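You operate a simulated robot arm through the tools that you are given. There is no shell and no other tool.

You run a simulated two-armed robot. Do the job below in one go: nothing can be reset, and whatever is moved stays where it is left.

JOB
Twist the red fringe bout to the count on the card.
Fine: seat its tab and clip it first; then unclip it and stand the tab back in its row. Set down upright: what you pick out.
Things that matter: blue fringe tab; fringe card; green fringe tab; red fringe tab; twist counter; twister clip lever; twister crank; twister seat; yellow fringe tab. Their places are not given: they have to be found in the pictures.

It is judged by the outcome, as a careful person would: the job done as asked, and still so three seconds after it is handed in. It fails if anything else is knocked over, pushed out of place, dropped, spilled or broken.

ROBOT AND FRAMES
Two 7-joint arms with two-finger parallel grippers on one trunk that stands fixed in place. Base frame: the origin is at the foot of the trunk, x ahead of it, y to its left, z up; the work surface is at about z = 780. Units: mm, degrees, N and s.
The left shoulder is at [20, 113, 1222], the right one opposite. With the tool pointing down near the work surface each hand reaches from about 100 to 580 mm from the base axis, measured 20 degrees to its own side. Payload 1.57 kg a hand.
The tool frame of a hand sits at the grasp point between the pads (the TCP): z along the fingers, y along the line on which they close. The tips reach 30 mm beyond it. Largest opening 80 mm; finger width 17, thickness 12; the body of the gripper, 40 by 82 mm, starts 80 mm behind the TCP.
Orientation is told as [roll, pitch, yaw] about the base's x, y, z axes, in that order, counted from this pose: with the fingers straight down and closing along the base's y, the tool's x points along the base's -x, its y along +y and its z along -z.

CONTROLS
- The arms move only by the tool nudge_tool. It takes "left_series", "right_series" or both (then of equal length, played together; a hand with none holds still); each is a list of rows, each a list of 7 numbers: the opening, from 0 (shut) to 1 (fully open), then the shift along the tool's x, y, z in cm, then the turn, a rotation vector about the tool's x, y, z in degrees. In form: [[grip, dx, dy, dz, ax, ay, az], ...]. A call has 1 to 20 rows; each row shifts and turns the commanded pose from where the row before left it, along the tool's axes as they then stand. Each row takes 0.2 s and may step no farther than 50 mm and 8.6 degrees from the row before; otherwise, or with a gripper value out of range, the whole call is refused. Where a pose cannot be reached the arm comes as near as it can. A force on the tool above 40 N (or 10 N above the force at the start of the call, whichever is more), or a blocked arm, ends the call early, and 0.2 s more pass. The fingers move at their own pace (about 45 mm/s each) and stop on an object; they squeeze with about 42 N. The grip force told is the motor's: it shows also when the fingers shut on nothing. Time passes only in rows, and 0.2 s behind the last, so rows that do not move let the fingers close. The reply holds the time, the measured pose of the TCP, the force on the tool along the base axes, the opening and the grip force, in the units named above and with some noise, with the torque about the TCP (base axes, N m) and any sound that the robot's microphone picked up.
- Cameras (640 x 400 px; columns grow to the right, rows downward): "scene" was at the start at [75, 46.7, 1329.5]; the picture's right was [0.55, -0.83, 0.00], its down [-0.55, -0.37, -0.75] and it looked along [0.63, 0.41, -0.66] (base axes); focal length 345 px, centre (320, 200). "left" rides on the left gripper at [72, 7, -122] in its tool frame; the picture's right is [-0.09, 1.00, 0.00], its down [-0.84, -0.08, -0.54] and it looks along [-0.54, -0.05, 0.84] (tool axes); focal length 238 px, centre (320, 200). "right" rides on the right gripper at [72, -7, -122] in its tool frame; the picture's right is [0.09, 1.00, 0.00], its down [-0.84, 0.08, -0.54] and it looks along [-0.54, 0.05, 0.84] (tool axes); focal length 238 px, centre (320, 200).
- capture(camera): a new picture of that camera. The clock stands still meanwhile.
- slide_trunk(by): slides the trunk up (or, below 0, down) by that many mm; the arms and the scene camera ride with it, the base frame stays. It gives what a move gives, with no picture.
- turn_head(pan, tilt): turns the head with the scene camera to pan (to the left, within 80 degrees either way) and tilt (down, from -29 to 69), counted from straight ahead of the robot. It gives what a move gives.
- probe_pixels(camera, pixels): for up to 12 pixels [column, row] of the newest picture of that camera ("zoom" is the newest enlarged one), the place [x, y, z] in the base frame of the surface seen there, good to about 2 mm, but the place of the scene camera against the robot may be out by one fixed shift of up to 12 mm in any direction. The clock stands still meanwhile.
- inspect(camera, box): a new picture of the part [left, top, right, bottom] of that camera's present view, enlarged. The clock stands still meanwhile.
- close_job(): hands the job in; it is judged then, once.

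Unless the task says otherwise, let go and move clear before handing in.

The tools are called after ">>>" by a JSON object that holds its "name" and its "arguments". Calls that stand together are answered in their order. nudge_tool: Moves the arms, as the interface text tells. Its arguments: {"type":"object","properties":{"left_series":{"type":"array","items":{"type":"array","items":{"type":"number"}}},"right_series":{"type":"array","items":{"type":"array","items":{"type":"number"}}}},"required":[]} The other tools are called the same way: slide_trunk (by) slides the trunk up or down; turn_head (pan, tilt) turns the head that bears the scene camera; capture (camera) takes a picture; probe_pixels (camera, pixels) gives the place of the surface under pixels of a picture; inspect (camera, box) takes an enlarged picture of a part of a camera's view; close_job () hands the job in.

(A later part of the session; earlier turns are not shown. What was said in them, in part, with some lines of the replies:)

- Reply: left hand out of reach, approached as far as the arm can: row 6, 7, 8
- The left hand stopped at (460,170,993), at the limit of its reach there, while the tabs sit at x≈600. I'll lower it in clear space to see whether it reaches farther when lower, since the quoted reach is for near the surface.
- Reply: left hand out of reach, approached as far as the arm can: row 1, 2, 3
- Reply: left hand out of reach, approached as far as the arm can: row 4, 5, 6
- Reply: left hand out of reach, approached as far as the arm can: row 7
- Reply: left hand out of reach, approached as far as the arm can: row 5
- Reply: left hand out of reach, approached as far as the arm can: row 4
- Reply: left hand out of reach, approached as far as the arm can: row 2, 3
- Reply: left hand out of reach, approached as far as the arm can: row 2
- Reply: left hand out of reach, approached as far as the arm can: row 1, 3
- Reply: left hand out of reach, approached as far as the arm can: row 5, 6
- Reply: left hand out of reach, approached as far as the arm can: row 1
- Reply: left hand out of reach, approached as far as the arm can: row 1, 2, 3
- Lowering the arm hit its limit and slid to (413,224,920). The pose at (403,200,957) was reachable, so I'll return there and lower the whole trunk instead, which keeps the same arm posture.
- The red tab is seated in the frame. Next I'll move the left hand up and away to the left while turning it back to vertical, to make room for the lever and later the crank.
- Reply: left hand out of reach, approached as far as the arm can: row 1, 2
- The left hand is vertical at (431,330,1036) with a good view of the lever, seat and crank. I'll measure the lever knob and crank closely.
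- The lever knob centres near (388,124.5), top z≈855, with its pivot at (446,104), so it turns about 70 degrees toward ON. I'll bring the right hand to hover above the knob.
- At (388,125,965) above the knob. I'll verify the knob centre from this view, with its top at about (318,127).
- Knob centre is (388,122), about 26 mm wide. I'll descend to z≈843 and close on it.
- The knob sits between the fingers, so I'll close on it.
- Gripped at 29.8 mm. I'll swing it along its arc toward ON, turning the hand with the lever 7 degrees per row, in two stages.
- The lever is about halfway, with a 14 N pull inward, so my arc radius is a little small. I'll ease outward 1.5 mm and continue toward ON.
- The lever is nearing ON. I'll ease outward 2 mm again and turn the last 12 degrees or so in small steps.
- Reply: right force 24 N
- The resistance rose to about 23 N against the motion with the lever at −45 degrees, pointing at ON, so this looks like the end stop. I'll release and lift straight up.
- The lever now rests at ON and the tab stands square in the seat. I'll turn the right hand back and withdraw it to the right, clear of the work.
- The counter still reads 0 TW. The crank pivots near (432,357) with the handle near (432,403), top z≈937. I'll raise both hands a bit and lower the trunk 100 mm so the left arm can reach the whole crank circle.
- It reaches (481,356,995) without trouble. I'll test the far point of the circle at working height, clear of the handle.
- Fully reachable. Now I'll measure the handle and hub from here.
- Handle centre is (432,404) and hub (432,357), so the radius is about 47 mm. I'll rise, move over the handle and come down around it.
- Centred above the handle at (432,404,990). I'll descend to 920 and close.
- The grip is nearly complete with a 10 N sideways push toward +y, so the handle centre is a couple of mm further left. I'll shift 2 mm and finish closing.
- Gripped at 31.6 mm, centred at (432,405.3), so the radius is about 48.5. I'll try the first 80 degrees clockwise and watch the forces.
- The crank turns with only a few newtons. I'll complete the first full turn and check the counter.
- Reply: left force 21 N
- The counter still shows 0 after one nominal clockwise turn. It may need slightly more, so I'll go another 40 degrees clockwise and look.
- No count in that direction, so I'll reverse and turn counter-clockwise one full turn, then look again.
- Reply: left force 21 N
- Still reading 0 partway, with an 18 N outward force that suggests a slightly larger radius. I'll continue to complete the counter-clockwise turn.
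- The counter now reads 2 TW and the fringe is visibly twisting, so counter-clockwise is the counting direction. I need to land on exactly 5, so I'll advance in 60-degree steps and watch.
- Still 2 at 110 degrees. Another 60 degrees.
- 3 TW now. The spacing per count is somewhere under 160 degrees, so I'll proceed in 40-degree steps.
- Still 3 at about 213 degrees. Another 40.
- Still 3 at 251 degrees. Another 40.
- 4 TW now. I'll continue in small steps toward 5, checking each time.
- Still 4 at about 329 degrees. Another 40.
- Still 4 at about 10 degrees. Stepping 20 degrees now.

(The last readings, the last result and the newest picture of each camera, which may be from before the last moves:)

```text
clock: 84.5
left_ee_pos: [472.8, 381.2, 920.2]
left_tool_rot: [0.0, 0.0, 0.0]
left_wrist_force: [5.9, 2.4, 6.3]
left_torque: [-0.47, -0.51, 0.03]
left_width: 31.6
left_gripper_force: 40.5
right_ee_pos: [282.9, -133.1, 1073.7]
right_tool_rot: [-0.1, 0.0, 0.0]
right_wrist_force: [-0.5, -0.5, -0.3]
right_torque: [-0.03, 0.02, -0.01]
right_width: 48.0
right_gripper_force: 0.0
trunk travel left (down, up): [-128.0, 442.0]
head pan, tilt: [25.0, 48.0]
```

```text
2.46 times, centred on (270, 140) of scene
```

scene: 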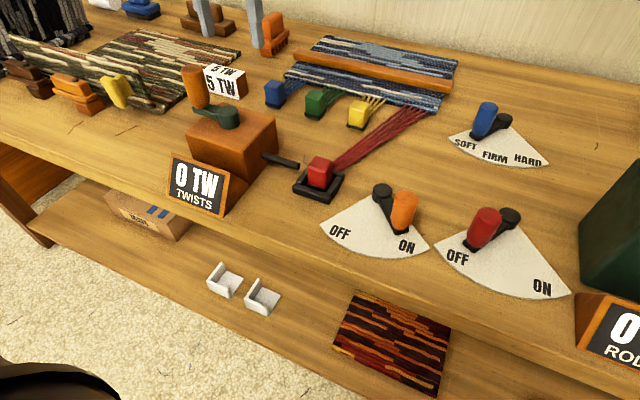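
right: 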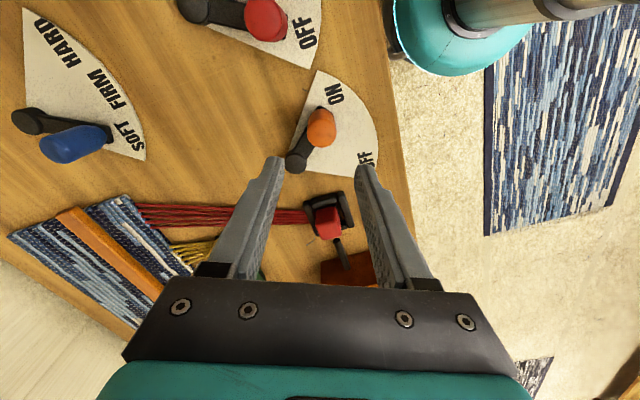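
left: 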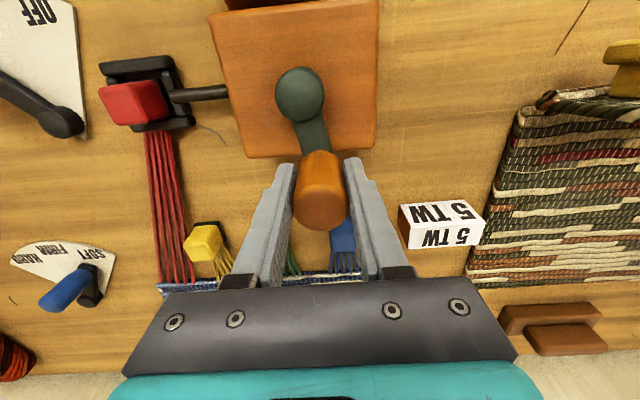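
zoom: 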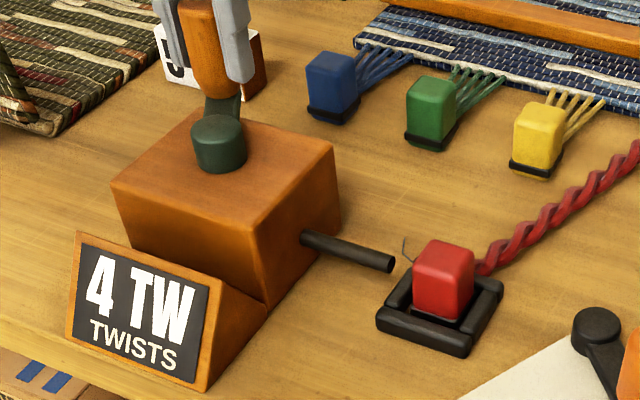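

Still 4 at about 31 degrees. Another 20.

>>> {"name": "nudge_tool", "arguments": {"left_series": [[0.1, 1.093, 1.3, 0, 0, 0, 0], [0.1, 0, 0, 0, 0, 0, 0]]}}

>>> {"name": "inspect", "arguments": {"camera": "scene", "box": [140, 60, 400, 220]}}

```text
clock: 85.1
left_ee_pos: [464.7, 393.8, 921.3]
left_tool_rot: [0.0, 0.2, 0.1]
left_wrist_force: [5.3, 5.2, 7.8]
left_torque: [-0.67, -0.16, 0.04]
left_width: 31.7
left_gripper_force: 40.0
right_ee_pos: [281.1, -132.9, 1073.2]
right_tool_rot: [-0.1, 0.0, 0.0]
right_wrist_force: [-0.3, -0.3, 0.4]
right_torque: [0.02, 0.01, 0.01]
right_width: 48.1
right_gripper_force: 0.1
trunk travel left (down, up): [-128.0, 442.0]
head pan, tilt: [25.0, 48.0]
```

```text
2.46 times, centred on (270, 140) of scene
```

zoom: 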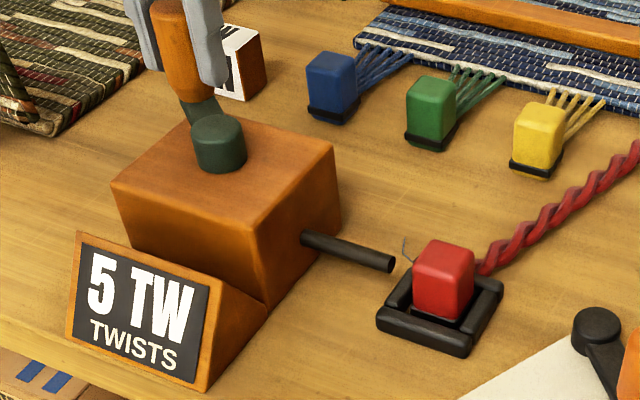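

The counter reads 5 TW, and it just crossed. I'll go another 20 degrees so it isn't on the edge, then check, before letting go.

>>> {"name": "nudge_tool", "arguments": {"left_series": [[0.1, 1.469, 0.85, 0, 0, 0, 0], [0.1, 0, 0, 0, 0, 0, 0]]}}

>>> {"name": "nudge_tool", "arguments": {"left_series": [[0.5, 0, 0, 0, 0, 0, 0], [0.55, 0, 0, 0, 0, 0, 0], [0.6, 0, 0, 0, 0, 0, 0], [0.6, 0, 0, -1, 0, 0, 0], [0.6, 0, 0, -3.5, 0, 0, 0], [0.6, 0, 0, -3.5, 0, 0, 0], [0.6, 0, 0, 0, 0, 0, 0]]}}

>>> {"name": "inspect", "arguments": {"camera": "scene", "box": [140, 60, 400, 220]}}

```text
clock: 85.7
left_ee_pos: [448.1, 402.2, 920.2]
left_tool_rot: [0.0, 0.0, 0.0]
left_wrist_force: [3.2, 5.8, 6.9]
left_torque: [-0.62, -0.04, 0.0]
left_width: 31.6
left_gripper_force: 40.0
right_ee_pos: [282.0, -133.0, 1075.0]
right_tool_rot: [0.0, 0.0, 0.0]
right_wrist_force: [0.1, -0.3, 1.2]
right_torque: [-0.01, 0.03, 0.01]
right_width: 48.0
right_gripper_force: 0.1
trunk travel left (down, up): [-128.0, 442.0]
head pan, tilt: [25.0, 48.0]
```

```text
clock: 87.3
left_ee_pos: [449.2, 401.2, 1001.5]
left_tool_rot: [-0.1, 0.0, 0.1]
left_wrist_force: [0.0, -0.3, -0.1]
left_torque: [0.02, 0.02, -0.03]
left_width: 48.1
left_gripper_force: 0.0
right_ee_pos: [282.0, -132.8, 1072.3]
right_tool_rot: [0.0, 0.0, 0.0]
right_wrist_force: [0.1, -0.5, 0.0]
right_torque: [0.0, -0.01, 0.0]
right_width: 47.8
right_gripper_force: 0.1
trunk travel left (down, up): [-128.0, 442.0]
head pan, tilt: [25.0, 48.0]
```

```text
2.46 times, centred on (270, 140) of scene
```

zoom: 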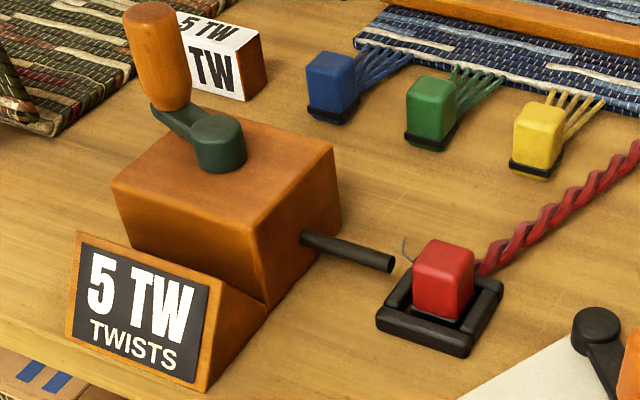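

Count holds at 5 TW with the crank released. Next I'll unclip: raise the trunk to the earlier lever height, then bring the right hand over the knob at ON and turn it to match.

>>> {"name": "slide_trunk", "arguments": {"by": 100}}

>>> {"name": "nudge_tool", "arguments": {"right_series": [[0.65, -1.5, 2.41, 2.5, 0, 0, 0], [0.65, -1.5, 2.41, 2.5, 0, 0, 0], [0.65, -1.5, 2.41, 2.5, 0, 0, 0], [0.65, -1.5, 2.41, 2.5, 0, 0, 0], [0.65, -1.5, 2.41, 2.5, 0, 0, 0], [0.65, -1.5, 2.41, 2.5, 0, 0, 0], [0.65, -1.5, 2.41, 2.5, 0, 0, 0], [0.65, -1.5, 2.41, 2.5, 0, 0, 0], [0.65, 0, 0, 0, 0, 0, -7.75], [0.65, 0, 0, 0, 0, 0, -7.75], [0.65, 0, 0, 0, 0, 0, -7.75], [0.65, 0, 0, 0, 0, 0, -7.75], [0.65, 0, 0, 0, 0, 0, -7.75], [0.65, 0, 0, 0, 0, 0, -7.75], [0.65, 0, 0, 0, 0, 0, -7.75], [0.65, 0, 0, 0, 0, 0, -7.75], [0.65, 0, 0, 0, 0, 0, 0]]}}

>>> {"name": "capture", "arguments": {"camera": "right"}}

>>> {"name": "capture", "arguments": {"camera": "scene"}}

```text
clock: 88.7
left_ee_pos: [449.0, 401.4, 1101.1]
left_tool_rot: [0.0, 0.0, 0.1]
left_wrist_force: [-0.6, -0.3, 0.3]
left_torque: [-0.01, 0.02, -0.04]
left_width: 47.8
left_gripper_force: 0.0
right_ee_pos: [282.1, -132.4, 1173.0]
right_tool_rot: [0.0, 0.0, 0.1]
right_wrist_force: [0.3, 0.0, -0.4]
right_torque: [0.0, -0.01, 0.0]
right_width: 48.1
right_gripper_force: 0.1
trunk travel left (down, up): [-228.0, 342.0]
head pan, tilt: [25.0, 48.0]
```

```text
clock: 92.2
left_ee_pos: [449.0, 401.0, 1099.7]
left_tool_rot: [-0.1, -0.1, 0.0]
left_wrist_force: [-0.1, 0.5, 0.2]
left_torque: [0.02, 0.05, -0.01]
left_width: 48.0
left_gripper_force: 0.1
right_ee_pos: [402.4, 58.9, 973.2]
right_tool_rot: [-0.1, 0.0, 62.2]
right_wrist_force: [-0.1, -0.8, -0.2]
right_torque: [0.01, 0.02, -0.01]
right_width: 52.1
right_gripper_force: 0.1
trunk travel left (down, up): [-228.0, 342.0]
head pan, tilt: [25.0, 48.0]
```

```text
taken
```

right: 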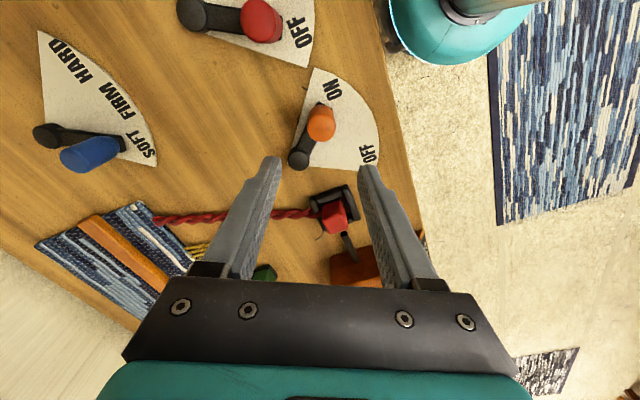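

```text
taken
```

scene: 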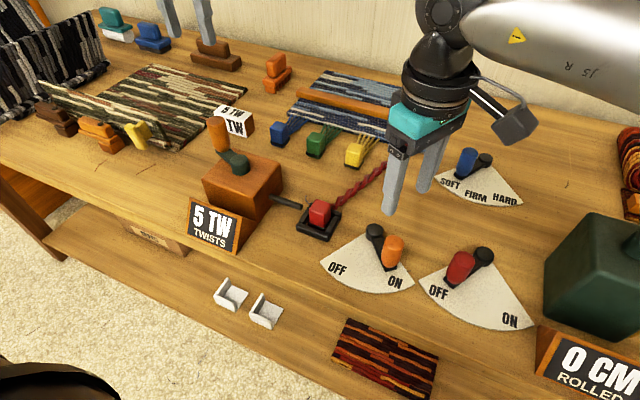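

The knob is at (320,123) in the right view. I'll measure it exactly before descending.

>>> {"name": "probe_pixels", "arguments": {"camera": "right", "pixels": [[321, 126], [310, 124], [332, 126], [322, 112], [320, 138], [299, 159], [321, 118], [321, 132]]}}

```text
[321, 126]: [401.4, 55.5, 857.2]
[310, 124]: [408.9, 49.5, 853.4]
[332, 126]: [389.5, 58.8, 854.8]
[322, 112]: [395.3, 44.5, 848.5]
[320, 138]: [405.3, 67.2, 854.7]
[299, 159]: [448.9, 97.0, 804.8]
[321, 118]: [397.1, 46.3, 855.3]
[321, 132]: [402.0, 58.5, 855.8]
```

Knob centre is about (400.5,56), well centred in the closing direction. I'll descend and grip it.

>>> {"name": "nudge_tool", "arguments": {"right_series": [[0.65, 0, 0, 4, 0, 0, 0], [0.65, 0, 0, 4, 0, 0, 0], [0.65, 0, 0, 4, 0, 0, 0], [0.65, 0, 0, 1, 0, 0, 0], [0.65, 0, 0, 0, 0, 0, 0], [0.4, 0, 0, 0, 0, 0, 0], [0.3, 0, 0, 0, 0, 0, 0], [0.2, 0, 0, 0, 0, 0, 0], [0.2, 0, 0, 0, 0, 0, 0]]}}

>>> {"name": "capture", "arguments": {"camera": "right"}}

```text
clock: 94.2
left_ee_pos: [449.2, 401.1, 1101.2]
left_tool_rot: [0.0, 0.0, 0.0]
left_wrist_force: [-0.1, 0.4, 0.5]
left_torque: [0.0, -0.02, 0.03]
left_width: 48.0
left_gripper_force: 0.0
right_ee_pos: [401.7, 59.9, 842.8]
right_tool_rot: [0.0, 0.0, 62.2]
right_wrist_force: [-4.9, 1.7, -3.8]
right_torque: [0.05, -0.58, 0.14]
right_width: 29.5
right_gripper_force: 35.5
trunk travel left (down, up): [-228.0, 342.0]
head pan, tilt: [25.0, 48.0]
```

```text
taken
```

right: 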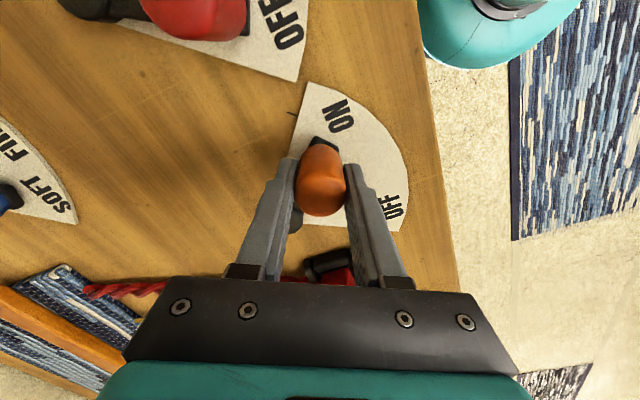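

Gripped. Now I'll swing it back toward OFF along the arc, the hand turning with it.

>>> {"name": "nudge_tool", "arguments": {"right_series": [[0.2, -0.29, 0.68, 0, 0, 0, 7], [0.2, -0.29, 0.68, 0, 0, 0, 7], [0.2, -0.29, 0.68, 0, 0, 0, 7], [0.2, -0.29, 0.68, 0, 0, 0, 7], [0.2, 0, 0, 0, 0, 0, 0]]}}

>>> {"name": "inspect", "arguments": {"camera": "scene", "box": [280, 150, 440, 310]}}

```text
clock: 95.5
left_ee_pos: [448.8, 400.3, 1100.0]
left_tool_rot: [0.0, 0.1, 0.0]
left_wrist_force: [0.6, 0.1, 0.8]
left_torque: [-0.01, 0.03, 0.03]
left_width: 47.9
left_gripper_force: 0.0
right_ee_pos: [389.7, 86.4, 843.4]
right_tool_rot: [-0.1, 0.0, 34.0]
right_wrist_force: [-0.6, 3.0, -6.3]
right_torque: [0.31, 0.9, 0.11]
right_width: 29.7
right_gripper_force: 39.3
trunk travel left (down, up): [-228.0, 342.0]
head pan, tilt: [25.0, 48.0]
```

```text
2.50 times, centred on (360, 230) of scene
```

zoom: 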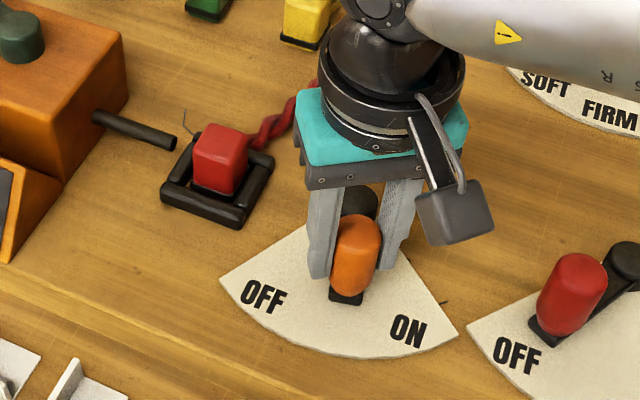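

Smooth, with low forces; the lever is midway. I'll continue the remaining turn to OFF.

>>> {"name": "nudge_tool", "arguments": {"right_series": [[0.2, -0.29, 0.68, 0, 0, 0, 7], [0.2, -0.29, 0.68, 0, 0, 0, 7], [0.2, -0.29, 0.68, 0, 0, 0, 7], [0.2, -0.29, 0.68, 0, 0, 0, 7], [0.2, -0.2, 0.5, 0, 0, 0, 5], [0.2, 0, 0, 0, 0, 0, 0]]}}

>>> {"name": "inspect", "arguments": {"camera": "scene", "box": [280, 150, 440, 310]}}

```text
clock: 96.8
left_ee_pos: [449.1, 401.7, 1100.3]
left_tool_rot: [-0.1, 0.1, 0.1]
left_wrist_force: [-0.9, -0.4, 0.1]
left_torque: [0.01, -0.02, -0.01]
left_width: 48.1
left_gripper_force: 0.0
right_ee_pos: [389.4, 120.0, 842.5]
right_tool_rot: [0.0, -0.1, 0.9]
right_wrist_force: [-1.7, 4.3, -5.5]
right_torque: [0.7, 0.63, 0.08]
right_width: 29.6
right_gripper_force: 39.4
trunk travel left (down, up): [-228.0, 342.0]
head pan, tilt: [25.0, 48.0]
```

```text
2.50 times, centred on (360, 230) of scene
```

zoom: 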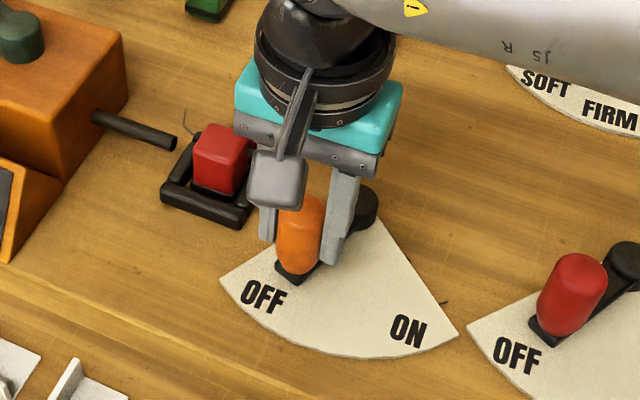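

The lever is almost at its OFF position (y 120 against 122 originally). I'll nudge it to the stop and check the resistance.

>>> {"name": "nudge_tool", "arguments": {"right_series": [[0.2, -0.08, 0.3, 0, 0, 0, 2], [0.2, -0.05, 0.15, 0, 0, 0, 0], [0.2, 0, 0, 0, 0, 0, 0]]}}

```text
clock: 97.7
left_ee_pos: [449.1, 400.4, 1101.0]
left_tool_rot: [0.0, 0.0, 0.0]
left_wrist_force: [-0.4, -0.2, 0.6]
left_torque: [0.01, 0.01, 0.04]
left_width: 47.9
left_gripper_force: 0.0
right_ee_pos: [389.4, 122.9, 843.3]
right_tool_rot: [-0.2, -0.1, -1.1]
right_wrist_force: [-9.1, -7.8, -4.3]
right_torque: [0.81, -0.16, -0.01]
right_width: 30.0
right_gripper_force: 39.2
trunk travel left (down, up): [-228.0, 342.0]
head pan, tilt: [25.0, 48.0]
```

Force now opposes at −8 N with y at 122.9, so it is against the OFF stop. Releasing and lifting away.

>>> {"name": "nudge_tool", "arguments": {"right_series": [[0.3, 0, -0.1, 0, 0, 0, 0], [0.55, 0, 0, 0, 0, 0, 0], [0.65, 0, 0, 0, 0, 0, 0], [0.65, 0, 0, -2, 0, 0, 0], [0.65, 0, 0, -4, 0, 0, 0], [0.65, 0, 0, -4, 0, 0, 0], [0.65, 0, 0, -4, 0, 0, 0], [0.65, 1, -4, -2, 0, 0, 0], [0.65, 1, -4, -2, 0, 0, 0], [0.65, 1, -4, -2, 0, 0, 0], [0.65, 1, -4, -2, 0, 0, 0], [0.65, 1, -4, 0, 0, 0, 0], [0.65, 1, -4, 0, 0, 0, 0], [0.65, 1, -2, 0, 0, 0, 0]]}}

>>> {"name": "capture", "arguments": {"camera": "scene"}}

>>> {"name": "inspect", "arguments": {"camera": "scene", "box": [180, 110, 440, 310]}}

```text
clock: 100.7
left_ee_pos: [450.0, 400.7, 1102.1]
left_tool_rot: [0.0, 0.1, 0.0]
left_wrist_force: [0.3, -0.1, -0.5]
left_torque: [-0.01, 0.0, -0.01]
left_width: 48.0
left_gripper_force: 0.0
right_ee_pos: [316.0, -136.3, 1062.3]
right_tool_rot: [-0.1, 0.0, -1.0]
right_wrist_force: [-0.3, -0.5, 0.0]
right_torque: [-0.01, 0.0, 0.01]
right_width: 51.8
right_gripper_force: 0.1
trunk travel left (down, up): [-228.0, 342.0]
head pan, tilt: [25.0, 48.0]
```

```text
taken
```

scene: 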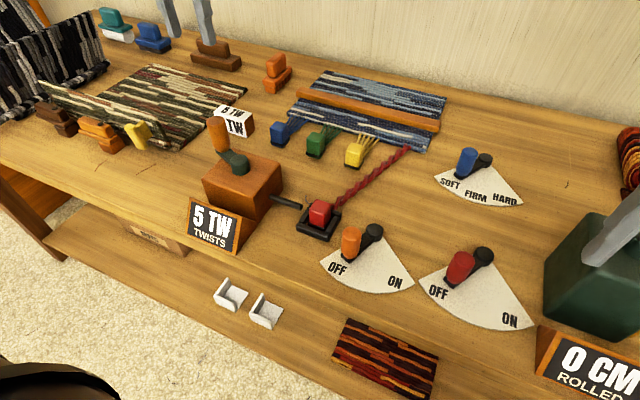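

```text
2.00 times, centred on (310, 210) of scene
```

zoom: 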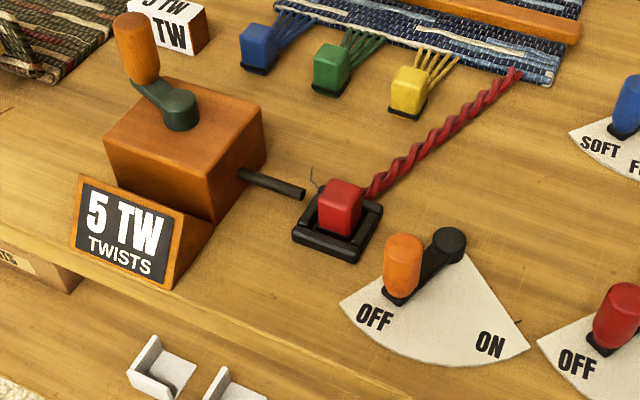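

Lever is back at OFF, the count is 5 TW, and the twisted red fringe's tab stands upright in the seat. I'll bring the left hand back toward the seat, tipping it to the same 66 degrees as before.

>>> {"name": "nudge_tool", "arguments": {"left_series": [[0.5, 0.6, -2.37, 2.17, 0, 0, 0], [0.5, 0.6, -2.37, 2.17, 0, 0, 0], [0.5, 0.6, -2.37, 2.17, 0, 0, 0], [0.5, 0, -1.63, 0, 0, -8.25, 0], [0.5, 0, -1.63, 0, 0, -8.25, 0], [0.5, 0, -1.63, 0, 0, -8.25, 0], [0.5, 0, -1.63, 0, 0, -8.25, 0], [0.5, 0, -1.63, 0, 0, -8.25, 0], [0.5, 0, -1.63, 0, 0, -8.25, 0], [0.5, 0, -1.63, 0, 0, -8.25, 0], [0.5, 0, -1.63, 0, 0, -8.25, 0], [0.5, 0, 0, 0, 0, 0, 0]]}}

>>> {"name": "capture", "arguments": {"camera": "scene"}}

```text
clock: 103.2
left_ee_pos: [432.2, 199.4, 1033.9]
left_tool_rot: [-0.2, -65.9, 0.3]
left_wrist_force: [-0.5, 0.2, -0.7]
left_torque: [-0.02, -0.02, 0.02]
left_width: 39.9
left_gripper_force: 0.0
right_ee_pos: [316.4, -135.0, 1062.3]
right_tool_rot: [-0.1, 0.0, -0.9]
right_wrist_force: [0.2, -0.2, -0.4]
right_torque: [-0.02, -0.02, -0.01]
right_width: 52.0
right_gripper_force: 0.1
trunk travel left (down, up): [-228.0, 342.0]
head pan, tilt: [25.0, 48.0]
```

```text
taken
```

scene: 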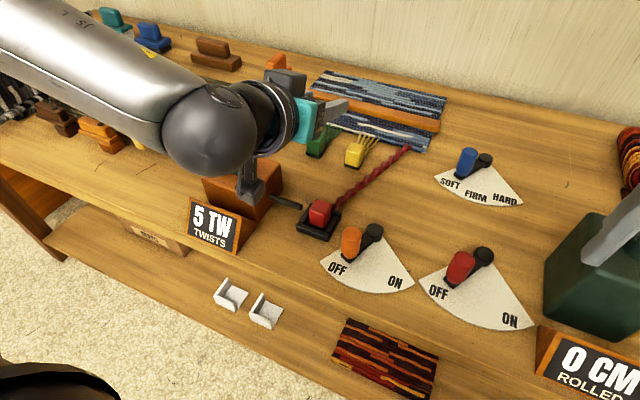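

Tilt restored at (432,199,1034). I'll go down 80 mm and then back 24 mm to sit over the tab, and lift the right hand higher at the same time.

>>> {"name": "nudge_tool", "arguments": {"left_series": [[0.5, 3.66, 0, 1.63, 0, 0, 0], [0.5, 3.66, 0, 1.63, 0, 0, 0], [0.5, 0.49, 0, -1.1, 0, 0, 0], [0.5, 0.49, 0, -1.1, 0, 0, 0], [0.5, 0, 0, 0, 0, 0, 0]], "right_series": [[0.65, 1, 0, -4, 0, 0, 0], [0.65, 1, 0, -4, 0, 0, 0], [0.65, 1, -1, -4, 0, 0, 0], [0.65, 1, -1, -4, 0, 0, 0], [0.65, 0, 0, 0, 0, 0, 0]]}}

```text
clock: 104.5
left_ee_pos: [408.7, 199.1, 954.9]
left_tool_rot: [-0.1, -66.0, 0.1]
left_wrist_force: [0.6, 0.2, 0.4]
left_torque: [-0.03, 0.03, -0.01]
left_width: 39.8
left_gripper_force: 0.0
right_ee_pos: [276.1, -155.6, 1225.0]
right_tool_rot: [-0.1, 0.0, -1.0]
right_wrist_force: [0.1, -0.2, 0.2]
right_torque: [0.0, 0.01, 0.01]
right_width: 51.9
right_gripper_force: 0.0
trunk travel left (down, up): [-228.0, 342.0]
head pan, tilt: [25.0, 48.0]
```

Exactly the earlier hover pose. I'll lower the trunk 98 mm so the fingertips stop just above the tab top, and check alignment.

>>> {"name": "slide_trunk", "arguments": {"by": -98}}

>>> {"name": "capture", "arguments": {"camera": "left"}}

>>> {"name": "inspect", "arguments": {"camera": "scene", "box": [270, 100, 390, 200]}}

>>> {"name": "inspect", "arguments": {"camera": "left", "box": [230, 60, 410, 200]}}

```text
clock: 105.8
left_ee_pos: [407.7, 199.4, 858.1]
left_tool_rot: [-0.1, -66.0, 0.0]
left_wrist_force: [-0.1, 0.1, -0.2]
left_torque: [0.03, 0.01, -0.01]
left_width: 39.9
left_gripper_force: 0.1
right_ee_pos: [275.9, -154.7, 1125.3]
right_tool_rot: [0.0, 0.0, -1.0]
right_wrist_force: [-0.1, 1.0, -1.1]
right_torque: [0.01, 0.01, -0.05]
right_width: 51.9
right_gripper_force: 0.1
trunk travel left (down, up): [-130.0, 440.0]
head pan, tilt: [25.0, 48.0]
```

```text
taken
```

left: 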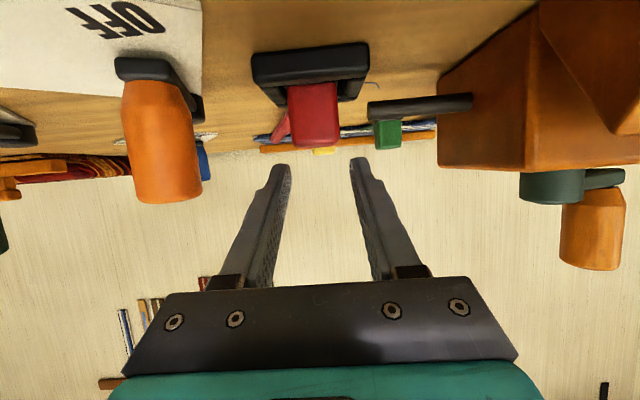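

```text
4.00 times, centred on (330, 150) of scene
```

zoom: 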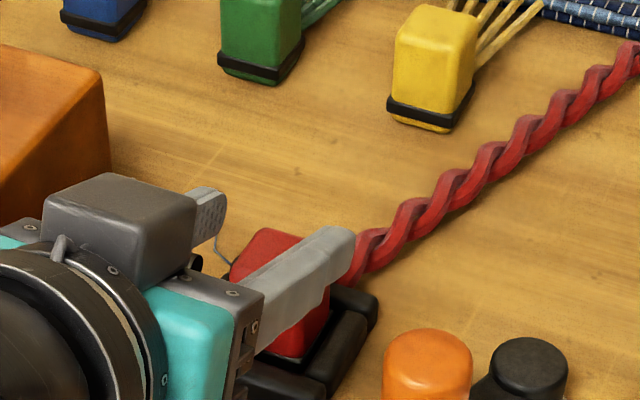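

```text
2.86 times, centred on (320, 130) of left
```

zoom: 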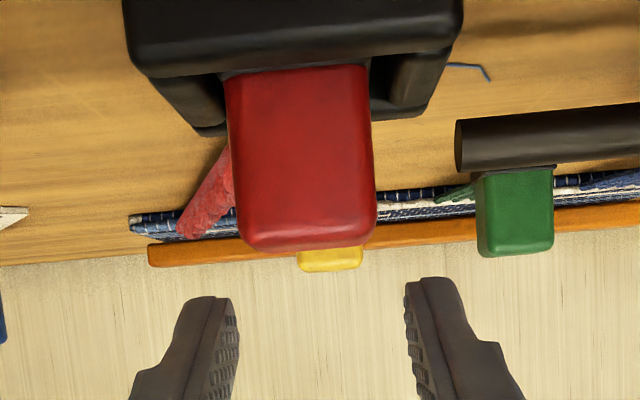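

>>> {"name": "probe_pixels", "arguments": {"camera": "left", "pixels": [[291, 120], [314, 120], [336, 120], [291, 100], [314, 100], [334, 100], [296, 140], [314, 140], [336, 138], [375, 108], [372, 112], [314, 145]]}}

```text
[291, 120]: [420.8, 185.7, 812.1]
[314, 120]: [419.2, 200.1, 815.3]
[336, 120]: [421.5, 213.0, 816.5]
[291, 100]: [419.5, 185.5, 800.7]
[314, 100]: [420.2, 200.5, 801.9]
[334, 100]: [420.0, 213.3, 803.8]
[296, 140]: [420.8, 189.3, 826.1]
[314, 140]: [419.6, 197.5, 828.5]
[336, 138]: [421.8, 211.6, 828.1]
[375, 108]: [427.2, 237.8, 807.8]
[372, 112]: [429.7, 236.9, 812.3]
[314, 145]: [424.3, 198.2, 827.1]
```

The tab spans y 185–214, centred on 199.4, with its front at x=420, matching the hand. Lowering 24 mm around it and closing.

>>> {"name": "slide_trunk", "arguments": {"by": -24}}

>>> {"name": "nudge_tool", "arguments": {"left_series": [[0.4, 0, 0, 0, 0, 0, 0], [0.3, 0, 0, 0, 0, 0, 0], [0.2, 0, 0, 0, 0, 0, 0], [0, 0, 0, 0, 0, 0, 0], [0, 0, 0, 0, 0, 0, 0]]}}

>>> {"name": "capture", "arguments": {"camera": "left"}}

```text
clock: 106.5
left_ee_pos: [407.6, 200.5, 833.2]
left_tool_rot: [-0.1, -66.0, 0.1]
left_wrist_force: [0.1, 0.3, 0.9]
left_torque: [0.01, -0.02, 0.0]
left_width: 39.9
left_gripper_force: 0.1
right_ee_pos: [275.6, -155.9, 1101.7]
right_tool_rot: [0.0, 0.0, -1.0]
right_wrist_force: [0.1, 0.3, -0.6]
right_torque: [0.0, 0.01, -0.02]
right_width: 52.0
right_gripper_force: 0.0
trunk travel left (down, up): [-106.0, 464.0]
head pan, tilt: [25.0, 48.0]
```

```text
clock: 107.7
left_ee_pos: [406.8, 199.0, 834.4]
left_tool_rot: [-0.1, -65.9, 0.0]
left_wrist_force: [0.7, -1.2, 0.8]
left_torque: [0.02, -0.03, -0.01]
left_width: 30.9
left_gripper_force: 39.4
right_ee_pos: [276.2, -155.7, 1102.2]
right_tool_rot: [0.0, -0.1, -1.1]
right_wrist_force: [-0.7, 0.7, -0.1]
right_torque: [0.01, 0.01, -0.03]
right_width: 52.1
right_gripper_force: 0.0
trunk travel left (down, up): [-106.0, 464.0]
head pan, tilt: [25.0, 48.0]
```

```text
taken
```

left: 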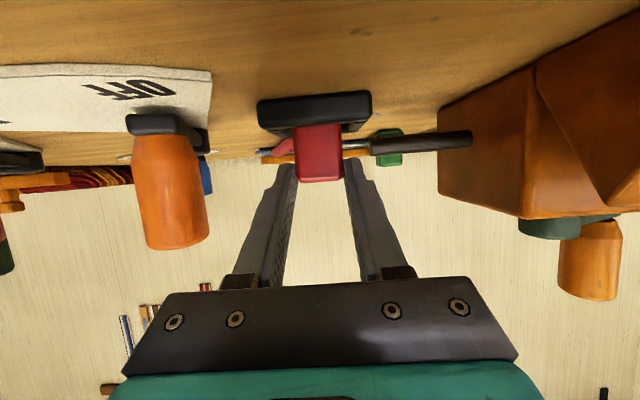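

Gripped at 30.9 mm. I'll lift with the trunk, first 20 mm to be sure the clip has released it.

>>> {"name": "slide_trunk", "arguments": {"by": 20}}

>>> {"name": "inspect", "arguments": {"camera": "scene", "box": [270, 100, 390, 200]}}

```text
clock: 108.3
left_ee_pos: [407.7, 200.3, 852.4]
left_tool_rot: [-0.2, -66.0, 0.1]
left_wrist_force: [0.0, -0.3, -0.3]
left_torque: [0.04, 0.02, 0.01]
left_width: 30.8
left_gripper_force: 40.0
right_ee_pos: [276.2, -156.6, 1121.0]
right_tool_rot: [0.1, -0.1, -1.0]
right_wrist_force: [0.5, -1.1, -0.1]
right_torque: [0.0, -0.02, -0.01]
right_width: 52.0
right_gripper_force: 0.0
trunk travel left (down, up): [-126.0, 444.0]
head pan, tilt: [25.0, 48.0]
```

```text
4.00 times, centred on (330, 150) of scene
```

zoom: 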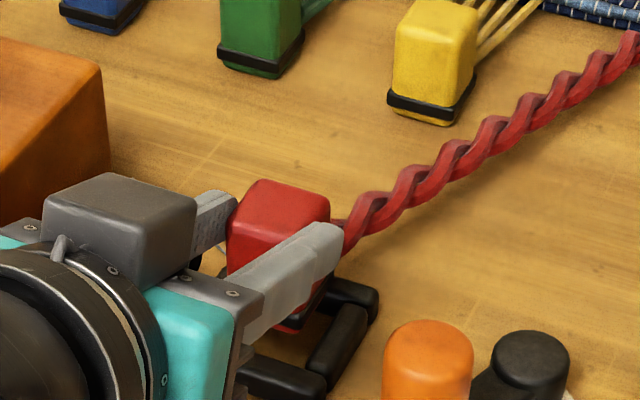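

It lifts freely with the twist in place. I'll raise fully, then move forward and up, ready for the long reach to the row.

>>> {"name": "slide_trunk", "arguments": {"by": 102}}

>>> {"name": "nudge_tool", "arguments": {"left_series": [[0, -1.22, 0, 2.74, 0, 0, 0], [0, -3.55, -1, -0.08, 0, 0, 0], [0, -3.55, -1, -0.08, 0, 0, 0], [0, -3.55, -1, -0.08, 0, 0, 0], [0, -3.55, -1, -0.08, 0, 0, 0], [0, -3.55, -1, -0.08, 0, 0, 0], [0, -3.55, -1, -0.08, 0, 0, 0], [0, 0, 0, 0, 0, 0, 0]]}}

>>> {"name": "capture", "arguments": {"camera": "left"}}

```text
clock: 109.7
left_ee_pos: [407.2, 200.7, 954.7]
left_tool_rot: [-0.1, -65.9, 0.1]
left_wrist_force: [-0.3, -0.3, -0.9]
left_torque: [0.0, 0.01, 0.01]
left_width: 31.0
left_gripper_force: 39.7
right_ee_pos: [277.5, -156.3, 1223.5]
right_tool_rot: [0.1, 0.0, -0.9]
right_wrist_force: [0.3, 0.0, -0.5]
right_torque: [0.02, 0.0, 0.0]
right_width: 52.1
right_gripper_force: 0.1
trunk travel left (down, up): [-228.0, 342.0]
head pan, tilt: [25.0, 48.0]
```

```text
clock: 111.5
left_ee_pos: [519.9, 141.1, 1152.2]
left_tool_rot: [0.0, -65.9, 0.1]
left_wrist_force: [0.8, -0.3, -1.2]
left_torque: [0.03, 0.02, 0.01]
left_width: 30.8
left_gripper_force: 39.8
right_ee_pos: [277.3, -155.9, 1223.4]
right_tool_rot: [0.0, -0.1, -1.0]
right_wrist_force: [-0.6, -0.4, 0.5]
right_torque: [0.03, 0.05, -0.01]
right_width: 51.9
right_gripper_force: 0.0
trunk travel left (down, up): [-228.0, 342.0]
head pan, tilt: [25.0, 48.0]
```

```text
taken
```

left: 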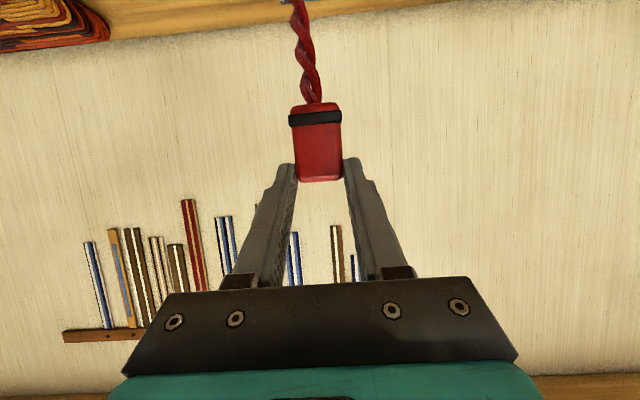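

Tab is upright at (520,141,1152). I'll move forward to x≈582, y≈112 at this height, then come straight down with the trunk, reversing the way it left.

>>> {"name": "nudge_tool", "arguments": {"left_series": [[0, -1.26, -1.46, 2.83, 0, 0, 0], [0, -1.26, -1.46, 2.83, 0, 0, 0], [0, 0, 0, 0, 0, 0, 0]]}}

>>> {"name": "slide_trunk", "arguments": {"by": -180}}

>>> {"name": "turn_head", "arguments": {"pan": 8, "tilt": 38}}

>>> {"name": "capture", "arguments": {"camera": "scene"}}

>>> {"name": "capture", "arguments": {"camera": "left"}}

```text
clock: 112.3
left_ee_pos: [580.6, 111.9, 1153.4]
left_tool_rot: [0.0, -65.9, 0.1]
left_wrist_force: [-0.7, 0.8, 0.2]
left_torque: [0.02, 0.04, 0.0]
left_width: 30.9
left_gripper_force: 40.2
right_ee_pos: [275.4, -156.4, 1223.8]
right_tool_rot: [0.0, 0.0, -1.0]
right_wrist_force: [0.3, -0.2, -0.1]
right_torque: [0.0, -0.01, -0.03]
right_width: 52.1
right_gripper_force: 0.1
trunk travel left (down, up): [-228.0, 342.0]
head pan, tilt: [25.0, 48.0]
```

```text
clock: 114.3
left_ee_pos: [581.2, 112.3, 972.7]
left_tool_rot: [-0.1, -66.0, 0.1]
left_wrist_force: [0.2, -0.2, -1.4]
left_torque: [0.01, 0.02, -0.01]
left_width: 31.0
left_gripper_force: 40.0
right_ee_pos: [276.3, -154.8, 1044.1]
right_tool_rot: [0.0, 0.0, -1.0]
right_wrist_force: [-0.2, 0.0, -0.1]
right_torque: [0.03, -0.01, -0.01]
right_width: 51.9
right_gripper_force: 0.1
trunk travel left (down, up): [-48.0, 522.0]
head pan, tilt: [25.0, 48.0]
```

```text
clock: 115.1
left_ee_pos: [581.8, 111.8, 971.8]
left_tool_rot: [-0.1, -65.9, 0.1]
left_wrist_force: [-0.2, -0.5, -0.7]
left_torque: [0.02, 0.0, 0.0]
left_width: 31.0
left_gripper_force: 40.0
right_ee_pos: [275.0, -156.3, 1043.7]
right_tool_rot: [-0.1, 0.0, -1.0]
right_wrist_force: [-0.2, 0.3, -1.0]
right_torque: [-0.01, -0.04, -0.03]
right_width: 52.0
right_gripper_force: 0.1
trunk travel left (down, up): [-48.0, 522.0]
head pan, tilt: [8.0, 38.0]
```

```text
taken
```

scene: 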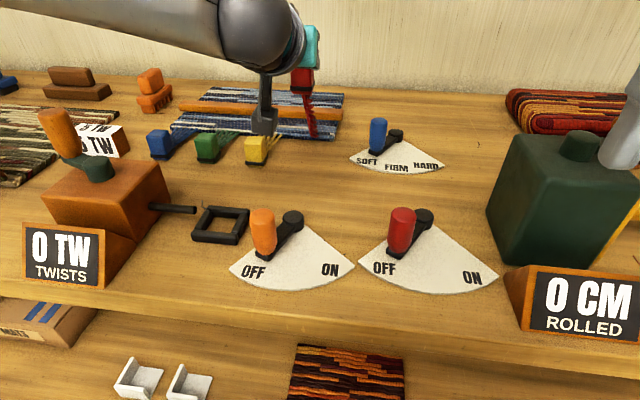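

```text
taken
```

left: 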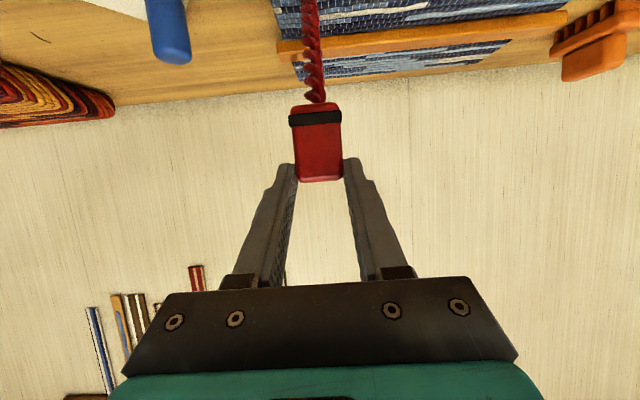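

The counter reset when the tab left the seat, but the fringe keeps its twist. I'll lower the remaining 48 mm of trunk, then descend with the arm to the tab's old spot.

>>> {"name": "slide_trunk", "arguments": {"by": -48}}

>>> {"name": "nudge_tool", "arguments": {"left_series": [[0, 2.2, 0, 0.98, 0, 0, 0], [0, 2.2, 0, 0.98, 0, 0, 0], [0, 2.2, 0, 0.98, 0, 0, 0], [0, 0, 0, 0, 0, 0, 0]]}}

>>> {"name": "capture", "arguments": {"camera": "left"}}

>>> {"name": "capture", "arguments": {"camera": "scene"}}

```text
clock: 116.0
left_ee_pos: [581.4, 112.3, 924.5]
left_tool_rot: [-0.1, -66.0, 0.1]
left_wrist_force: [0.3, 0.7, -0.7]
left_torque: [0.0, 0.02, -0.02]
left_width: 31.1
left_gripper_force: 39.9
right_ee_pos: [275.2, -154.9, 994.6]
right_tool_rot: [0.0, 0.0, -1.0]
right_wrist_force: [0.3, -0.4, 0.0]
right_torque: [0.0, -0.01, 0.0]
right_width: 52.1
right_gripper_force: 0.0
trunk travel left (down, up): [0.0, 570.0]
head pan, tilt: [8.0, 38.0]
```

```text
clock: 117.0
left_ee_pos: [581.0, 111.4, 852.4]
left_tool_rot: [-0.1, -65.9, 0.0]
left_wrist_force: [-0.2, 0.0, -0.9]
left_torque: [0.03, 0.05, 0.04]
left_width: 31.0
left_gripper_force: 40.4
right_ee_pos: [276.2, -156.5, 995.0]
right_tool_rot: [0.0, 0.0, -0.9]
right_wrist_force: [-0.1, -0.1, -0.3]
right_torque: [0.01, 0.0, -0.02]
right_width: 52.1
right_gripper_force: 0.2
trunk travel left (down, up): [0.0, 570.0]
head pan, tilt: [8.0, 38.0]
```

```text
taken
```

left: 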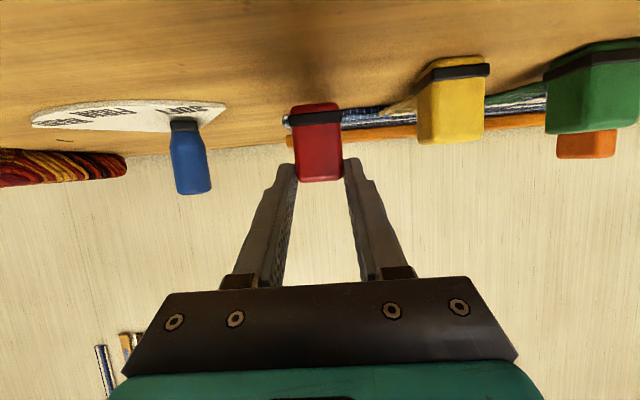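

```text
taken
```

scene: 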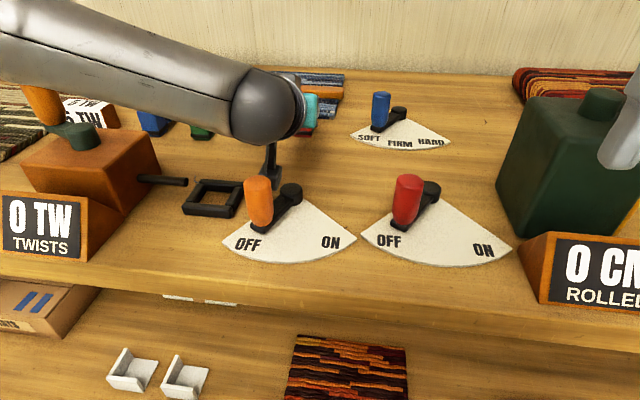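

All aligned at (581,111.4,852). Lowering the last 18 mm gently.

>>> {"name": "nudge_tool", "arguments": {"left_series": [[0, 0.91, 0, 0.41, 0, 0, 0], [0, 0.64, 0, 0.28, 0, 0, 0], [0, 0.09, 0, 0.04, 0, 0, 0], [0, 0, 0, 0, 0, 0, 0]]}}

>>> {"name": "capture", "arguments": {"camera": "left"}}

```text
clock: 118.0
left_ee_pos: [581.9, 112.3, 835.2]
left_tool_rot: [-0.1, -66.1, 0.1]
left_wrist_force: [-0.2, -0.7, -1.3]
left_torque: [0.01, 0.04, -0.01]
left_width: 31.1
left_gripper_force: 39.8
right_ee_pos: [275.6, -155.5, 995.3]
right_tool_rot: [0.0, 0.0, -1.0]
right_wrist_force: [-0.1, 0.0, 0.5]
right_torque: [-0.05, 0.03, -0.01]
right_width: 51.8
right_gripper_force: 0.0
trunk travel left (down, up): [0.0, 570.0]
head pan, tilt: [8.0, 38.0]
```

```text
taken
```

left: 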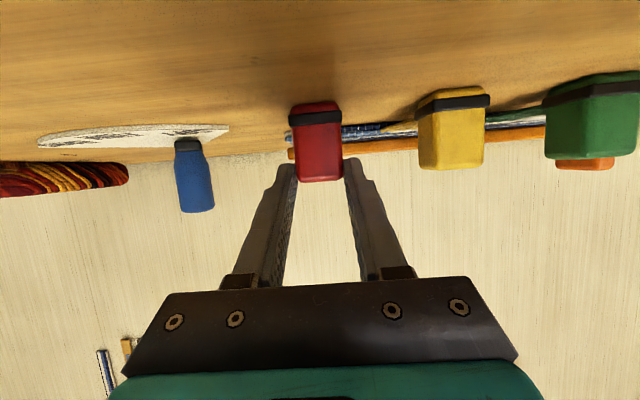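

About 1 mm above the table by the numbers. I'll ease down until a light contact force shows.

>>> {"name": "nudge_tool", "arguments": {"left_series": [[0, 0.073, 0, 0.033, 0, 0, 0], [0, 0, 0, 0, 0, 0, 0]]}}

>>> {"name": "nudge_tool", "arguments": {"left_series": [[0, 0.055, 0, 0.024, 0, 0, 0], [0, 0, 0, 0, 0, 0, 0]]}}

```text
clock: 118.6
left_ee_pos: [581.5, 111.3, 833.6]
left_tool_rot: [-0.1, -65.9, -0.1]
left_wrist_force: [0.2, -0.2, -0.7]
left_torque: [-0.01, 0.0, 0.0]
left_width: 31.0
left_gripper_force: 39.6
right_ee_pos: [275.7, -155.5, 996.0]
right_tool_rot: [0.0, 0.0, -1.0]
right_wrist_force: [-0.1, -0.1, 0.0]
right_torque: [0.01, 0.01, 0.0]
right_width: 52.0
right_gripper_force: 0.1
trunk travel left (down, up): [0.0, 570.0]
head pan, tilt: [8.0, 38.0]
```

```text
clock: 119.2
left_ee_pos: [580.6, 111.7, 833.6]
left_tool_rot: [-0.1, -66.0, 0.1]
left_wrist_force: [0.8, 0.1, 2.0]
left_torque: [-0.02, -0.11, -0.05]
left_width: 31.0
left_gripper_force: 40.0
right_ee_pos: [275.1, -156.1, 995.9]
right_tool_rot: [0.0, 0.0, -1.0]
right_wrist_force: [0.5, -0.2, 0.1]
right_torque: [-0.02, -0.02, -0.01]
right_width: 52.0
right_gripper_force: 0.1
trunk travel left (down, up): [0.0, 570.0]
head pan, tilt: [8.0, 38.0]
```

Light contact of 2 N, so the tab is standing on the table. I'll open the fingers and rise straight up.

>>> {"name": "nudge_tool", "arguments": {"left_series": [[0.41, 0, 0, 0, 0, 0, 0], [0.45, 0, 0, 0, 0, 0, 0], [0.55, 0, 0, 0, 0, 0, 0], [0.65, 0, 0, 0, 0, 0, 0], [0.7, 0, 0, 0, 0, 0, 0]]}}

>>> {"name": "slide_trunk", "arguments": {"by": 120}}

>>> {"name": "capture", "arguments": {"camera": "left"}}

>>> {"name": "capture", "arguments": {"camera": "scene"}}

```text
clock: 120.4
left_ee_pos: [580.8, 112.7, 832.5]
left_tool_rot: [-0.2, -65.9, 0.1]
left_wrist_force: [-0.1, -0.7, 0.3]
left_torque: [-0.01, -0.01, -0.01]
left_width: 56.0
left_gripper_force: 0.0
right_ee_pos: [275.9, -155.0, 995.6]
right_tool_rot: [0.0, 0.0, -1.0]
right_wrist_force: [-0.2, -0.5, -0.6]
right_torque: [-0.03, -0.01, 0.04]
right_width: 52.0
right_gripper_force: 0.1
trunk travel left (down, up): [0.0, 570.0]
head pan, tilt: [8.0, 38.0]
```

```text
clock: 121.9
left_ee_pos: [580.8, 111.9, 952.6]
left_tool_rot: [-0.1, -65.9, 0.0]
left_wrist_force: [0.0, -0.1, -0.7]
left_torque: [-0.02, 0.01, -0.02]
left_width: 56.0
left_gripper_force: 0.2
right_ee_pos: [276.0, -155.5, 1115.0]
right_tool_rot: [0.0, 0.0, -1.1]
right_wrist_force: [-0.2, -0.1, 0.1]
right_torque: [0.05, 0.0, 0.01]
right_width: 52.0
right_gripper_force: 0.0
trunk travel left (down, up): [-120.0, 450.0]
head pan, tilt: [8.0, 38.0]
```

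```text
taken
```

left: 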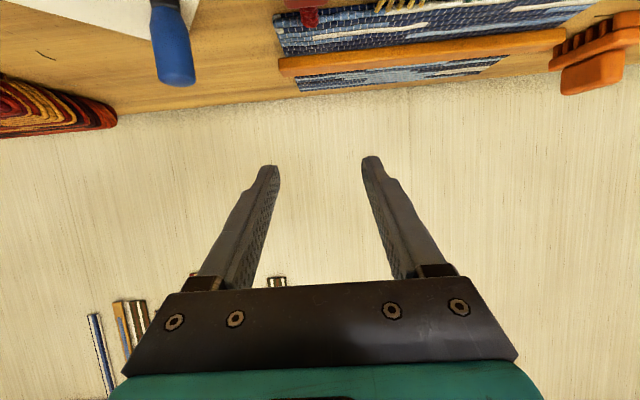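

```text
taken
```

scene: 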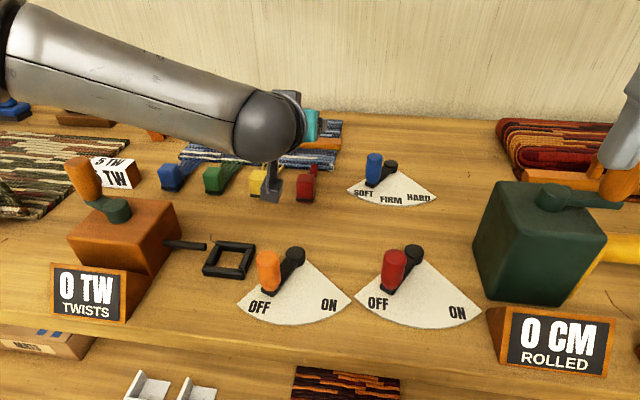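

The tab stands alone in its row at scene pixel (306,185). I'll raise further and withdraw the left hand, then check everything.

>>> {"name": "slide_trunk", "arguments": {"by": 110}}

>>> {"name": "nudge_tool", "arguments": {"left_series": [[0.7, -0.65, 1.7, -2.6, 0, 0, 0], [0.7, -0.65, 1.7, -2.6, 0, 0, 0], [0.7, -0.65, 1.7, -2.6, 0, 0, 0], [0.7, -0.65, 1.7, -2.6, 0, 0, 0], [0.7, 0, 1.7, 0, 0, 8, 0], [0.7, 0, 1.7, 0, 0, 8, 0], [0.7, 0, 1.7, 0, 0, 8, 0], [0.7, 0, 1.7, 0, 0, 8, 0], [0.7, 0, 1.7, 0, 0, 8, 0], [0.7, 0, 1.7, 0, 0, 8, 0], [0.7, 0, 1, 0, 0, 8, 0], [0.7, 0, 1, 0, 0, 8, 0], [0.7, 0, 0, 0, 0, 0, 0]]}}

>>> {"name": "turn_head", "arguments": {"pan": 18, "tilt": 45}}

>>> {"name": "capture", "arguments": {"camera": "scene"}}

>>> {"name": "capture", "arguments": {"camera": "left"}}

```text
clock: 123.3
left_ee_pos: [580.1, 111.4, 1062.3]
left_tool_rot: [-0.1, -65.9, 0.1]
left_wrist_force: [-0.7, -0.6, 0.0]
left_torque: [0.01, -0.02, -0.04]
left_width: 56.1
left_gripper_force: 0.0
right_ee_pos: [276.3, -154.8, 1225.4]
right_tool_rot: [-0.1, 0.0, -1.0]
right_wrist_force: [-0.4, 0.3, -0.3]
right_torque: [-0.02, 0.0, 0.0]
right_width: 52.2
right_gripper_force: 0.0
trunk travel left (down, up): [-230.0, 340.0]
head pan, tilt: [8.0, 38.0]
```

```text
clock: 126.1
left_ee_pos: [497.2, 301.6, 1129.4]
left_tool_rot: [-0.1, -1.8, 0.1]
left_wrist_force: [0.1, 0.2, 0.1]
left_torque: [0.0, 0.0, -0.04]
left_width: 56.1
left_gripper_force: 0.0
right_ee_pos: [275.2, -155.8, 1224.7]
right_tool_rot: [-0.1, 0.0, -1.0]
right_wrist_force: [0.2, -0.5, -0.8]
right_torque: [0.01, -0.01, 0.0]
right_width: 52.2
right_gripper_force: 0.3
trunk travel left (down, up): [-230.0, 340.0]
head pan, tilt: [8.0, 38.0]
```

```text
clock: 126.8
left_ee_pos: [496.5, 301.5, 1129.2]
left_tool_rot: [0.0, -1.8, 0.0]
left_wrist_force: [-0.1, -0.7, 0.7]
left_torque: [0.01, -0.03, 0.02]
left_width: 56.3
left_gripper_force: 0.1
right_ee_pos: [275.8, -156.5, 1225.7]
right_tool_rot: [0.0, 0.0, -1.0]
right_wrist_force: [0.5, -0.2, 0.0]
right_torque: [0.02, 0.01, 0.0]
right_width: 52.0
right_gripper_force: 0.0
trunk travel left (down, up): [-230.0, 340.0]
head pan, tilt: [18.0, 45.0]
```

```text
taken
```

scene: 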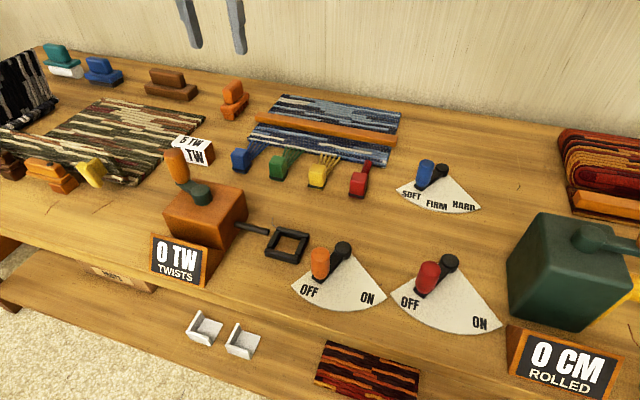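

```text
taken
```

left: 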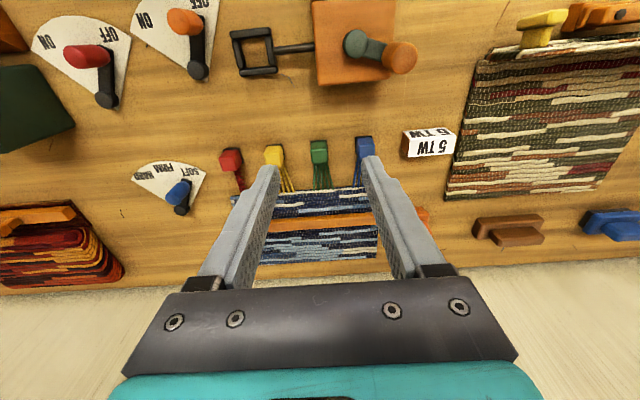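

>>> {"name": "inspect", "arguments": {"camera": "scene", "box": [220, 120, 420, 270]}}

>>> {"name": "probe_pixels", "arguments": {"camera": "left", "pixels": [[231, 160], [274, 155], [319, 150], [364, 146], [229, 152]]}}

>>> {"name": "inspect", "arguments": {"camera": "left", "box": [200, 120, 400, 220]}}

```text
2.67 times, centred on (320, 195) of scene
```

zoom: 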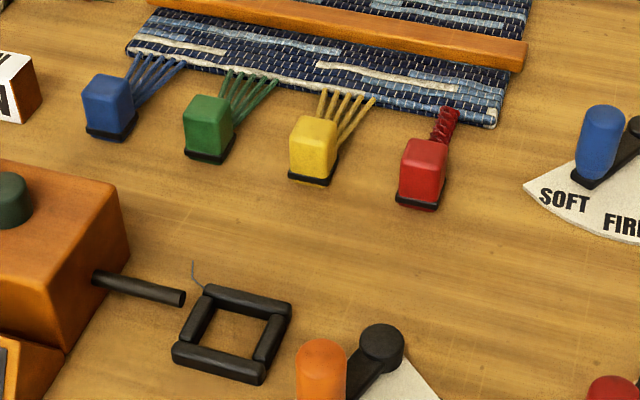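

```text
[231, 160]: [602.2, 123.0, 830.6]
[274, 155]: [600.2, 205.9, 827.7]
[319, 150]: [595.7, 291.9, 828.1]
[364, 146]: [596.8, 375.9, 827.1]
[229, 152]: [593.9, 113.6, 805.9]
```

```text
3.20 times, centred on (300, 170) of left
```

zoom: 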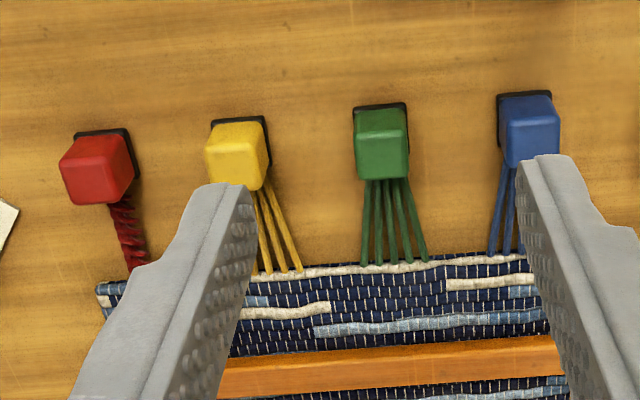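

The red tab stands upright in its row with its front at x≈594, in line with the others, and its fringe is twisted. The seat is empty, the clip lever is at OFF, nothing else has moved and both hands are clear, so I'm handing in.

>>> {"name": "close_job", "arguments": {}}

```text
The job is handed in.
```

The red fringe bout is twisted to 5, the count on the card, and its tab is back upright in its row. I've handed the job in, but no verdict has come back.

- **Twisting:** I seated the red tab and turned the orange clip lever to ON. Clockwise turns didn't count, so I cranked counter-clockwise until the counter read 5 TW. It still read 5 after I let go of the crank.
- **Putting it back:** I turned the lever back to OFF and set the tab down at its old spot in the row, level with the other tabs. In the last pictures it stands upright and the fringe is visibly twisted.
- **Counter:** it went back to 0 TW once the tab left the seat. I took that as normal, since the fringe kept its twist.
- **Arms touching:** while I was carrying the tab, the two arms brushed each other lightly. I backed off at once; the tab stayed gripped and upright.

In the last pictures nothing else had been knocked over or moved, and both hands were clear.
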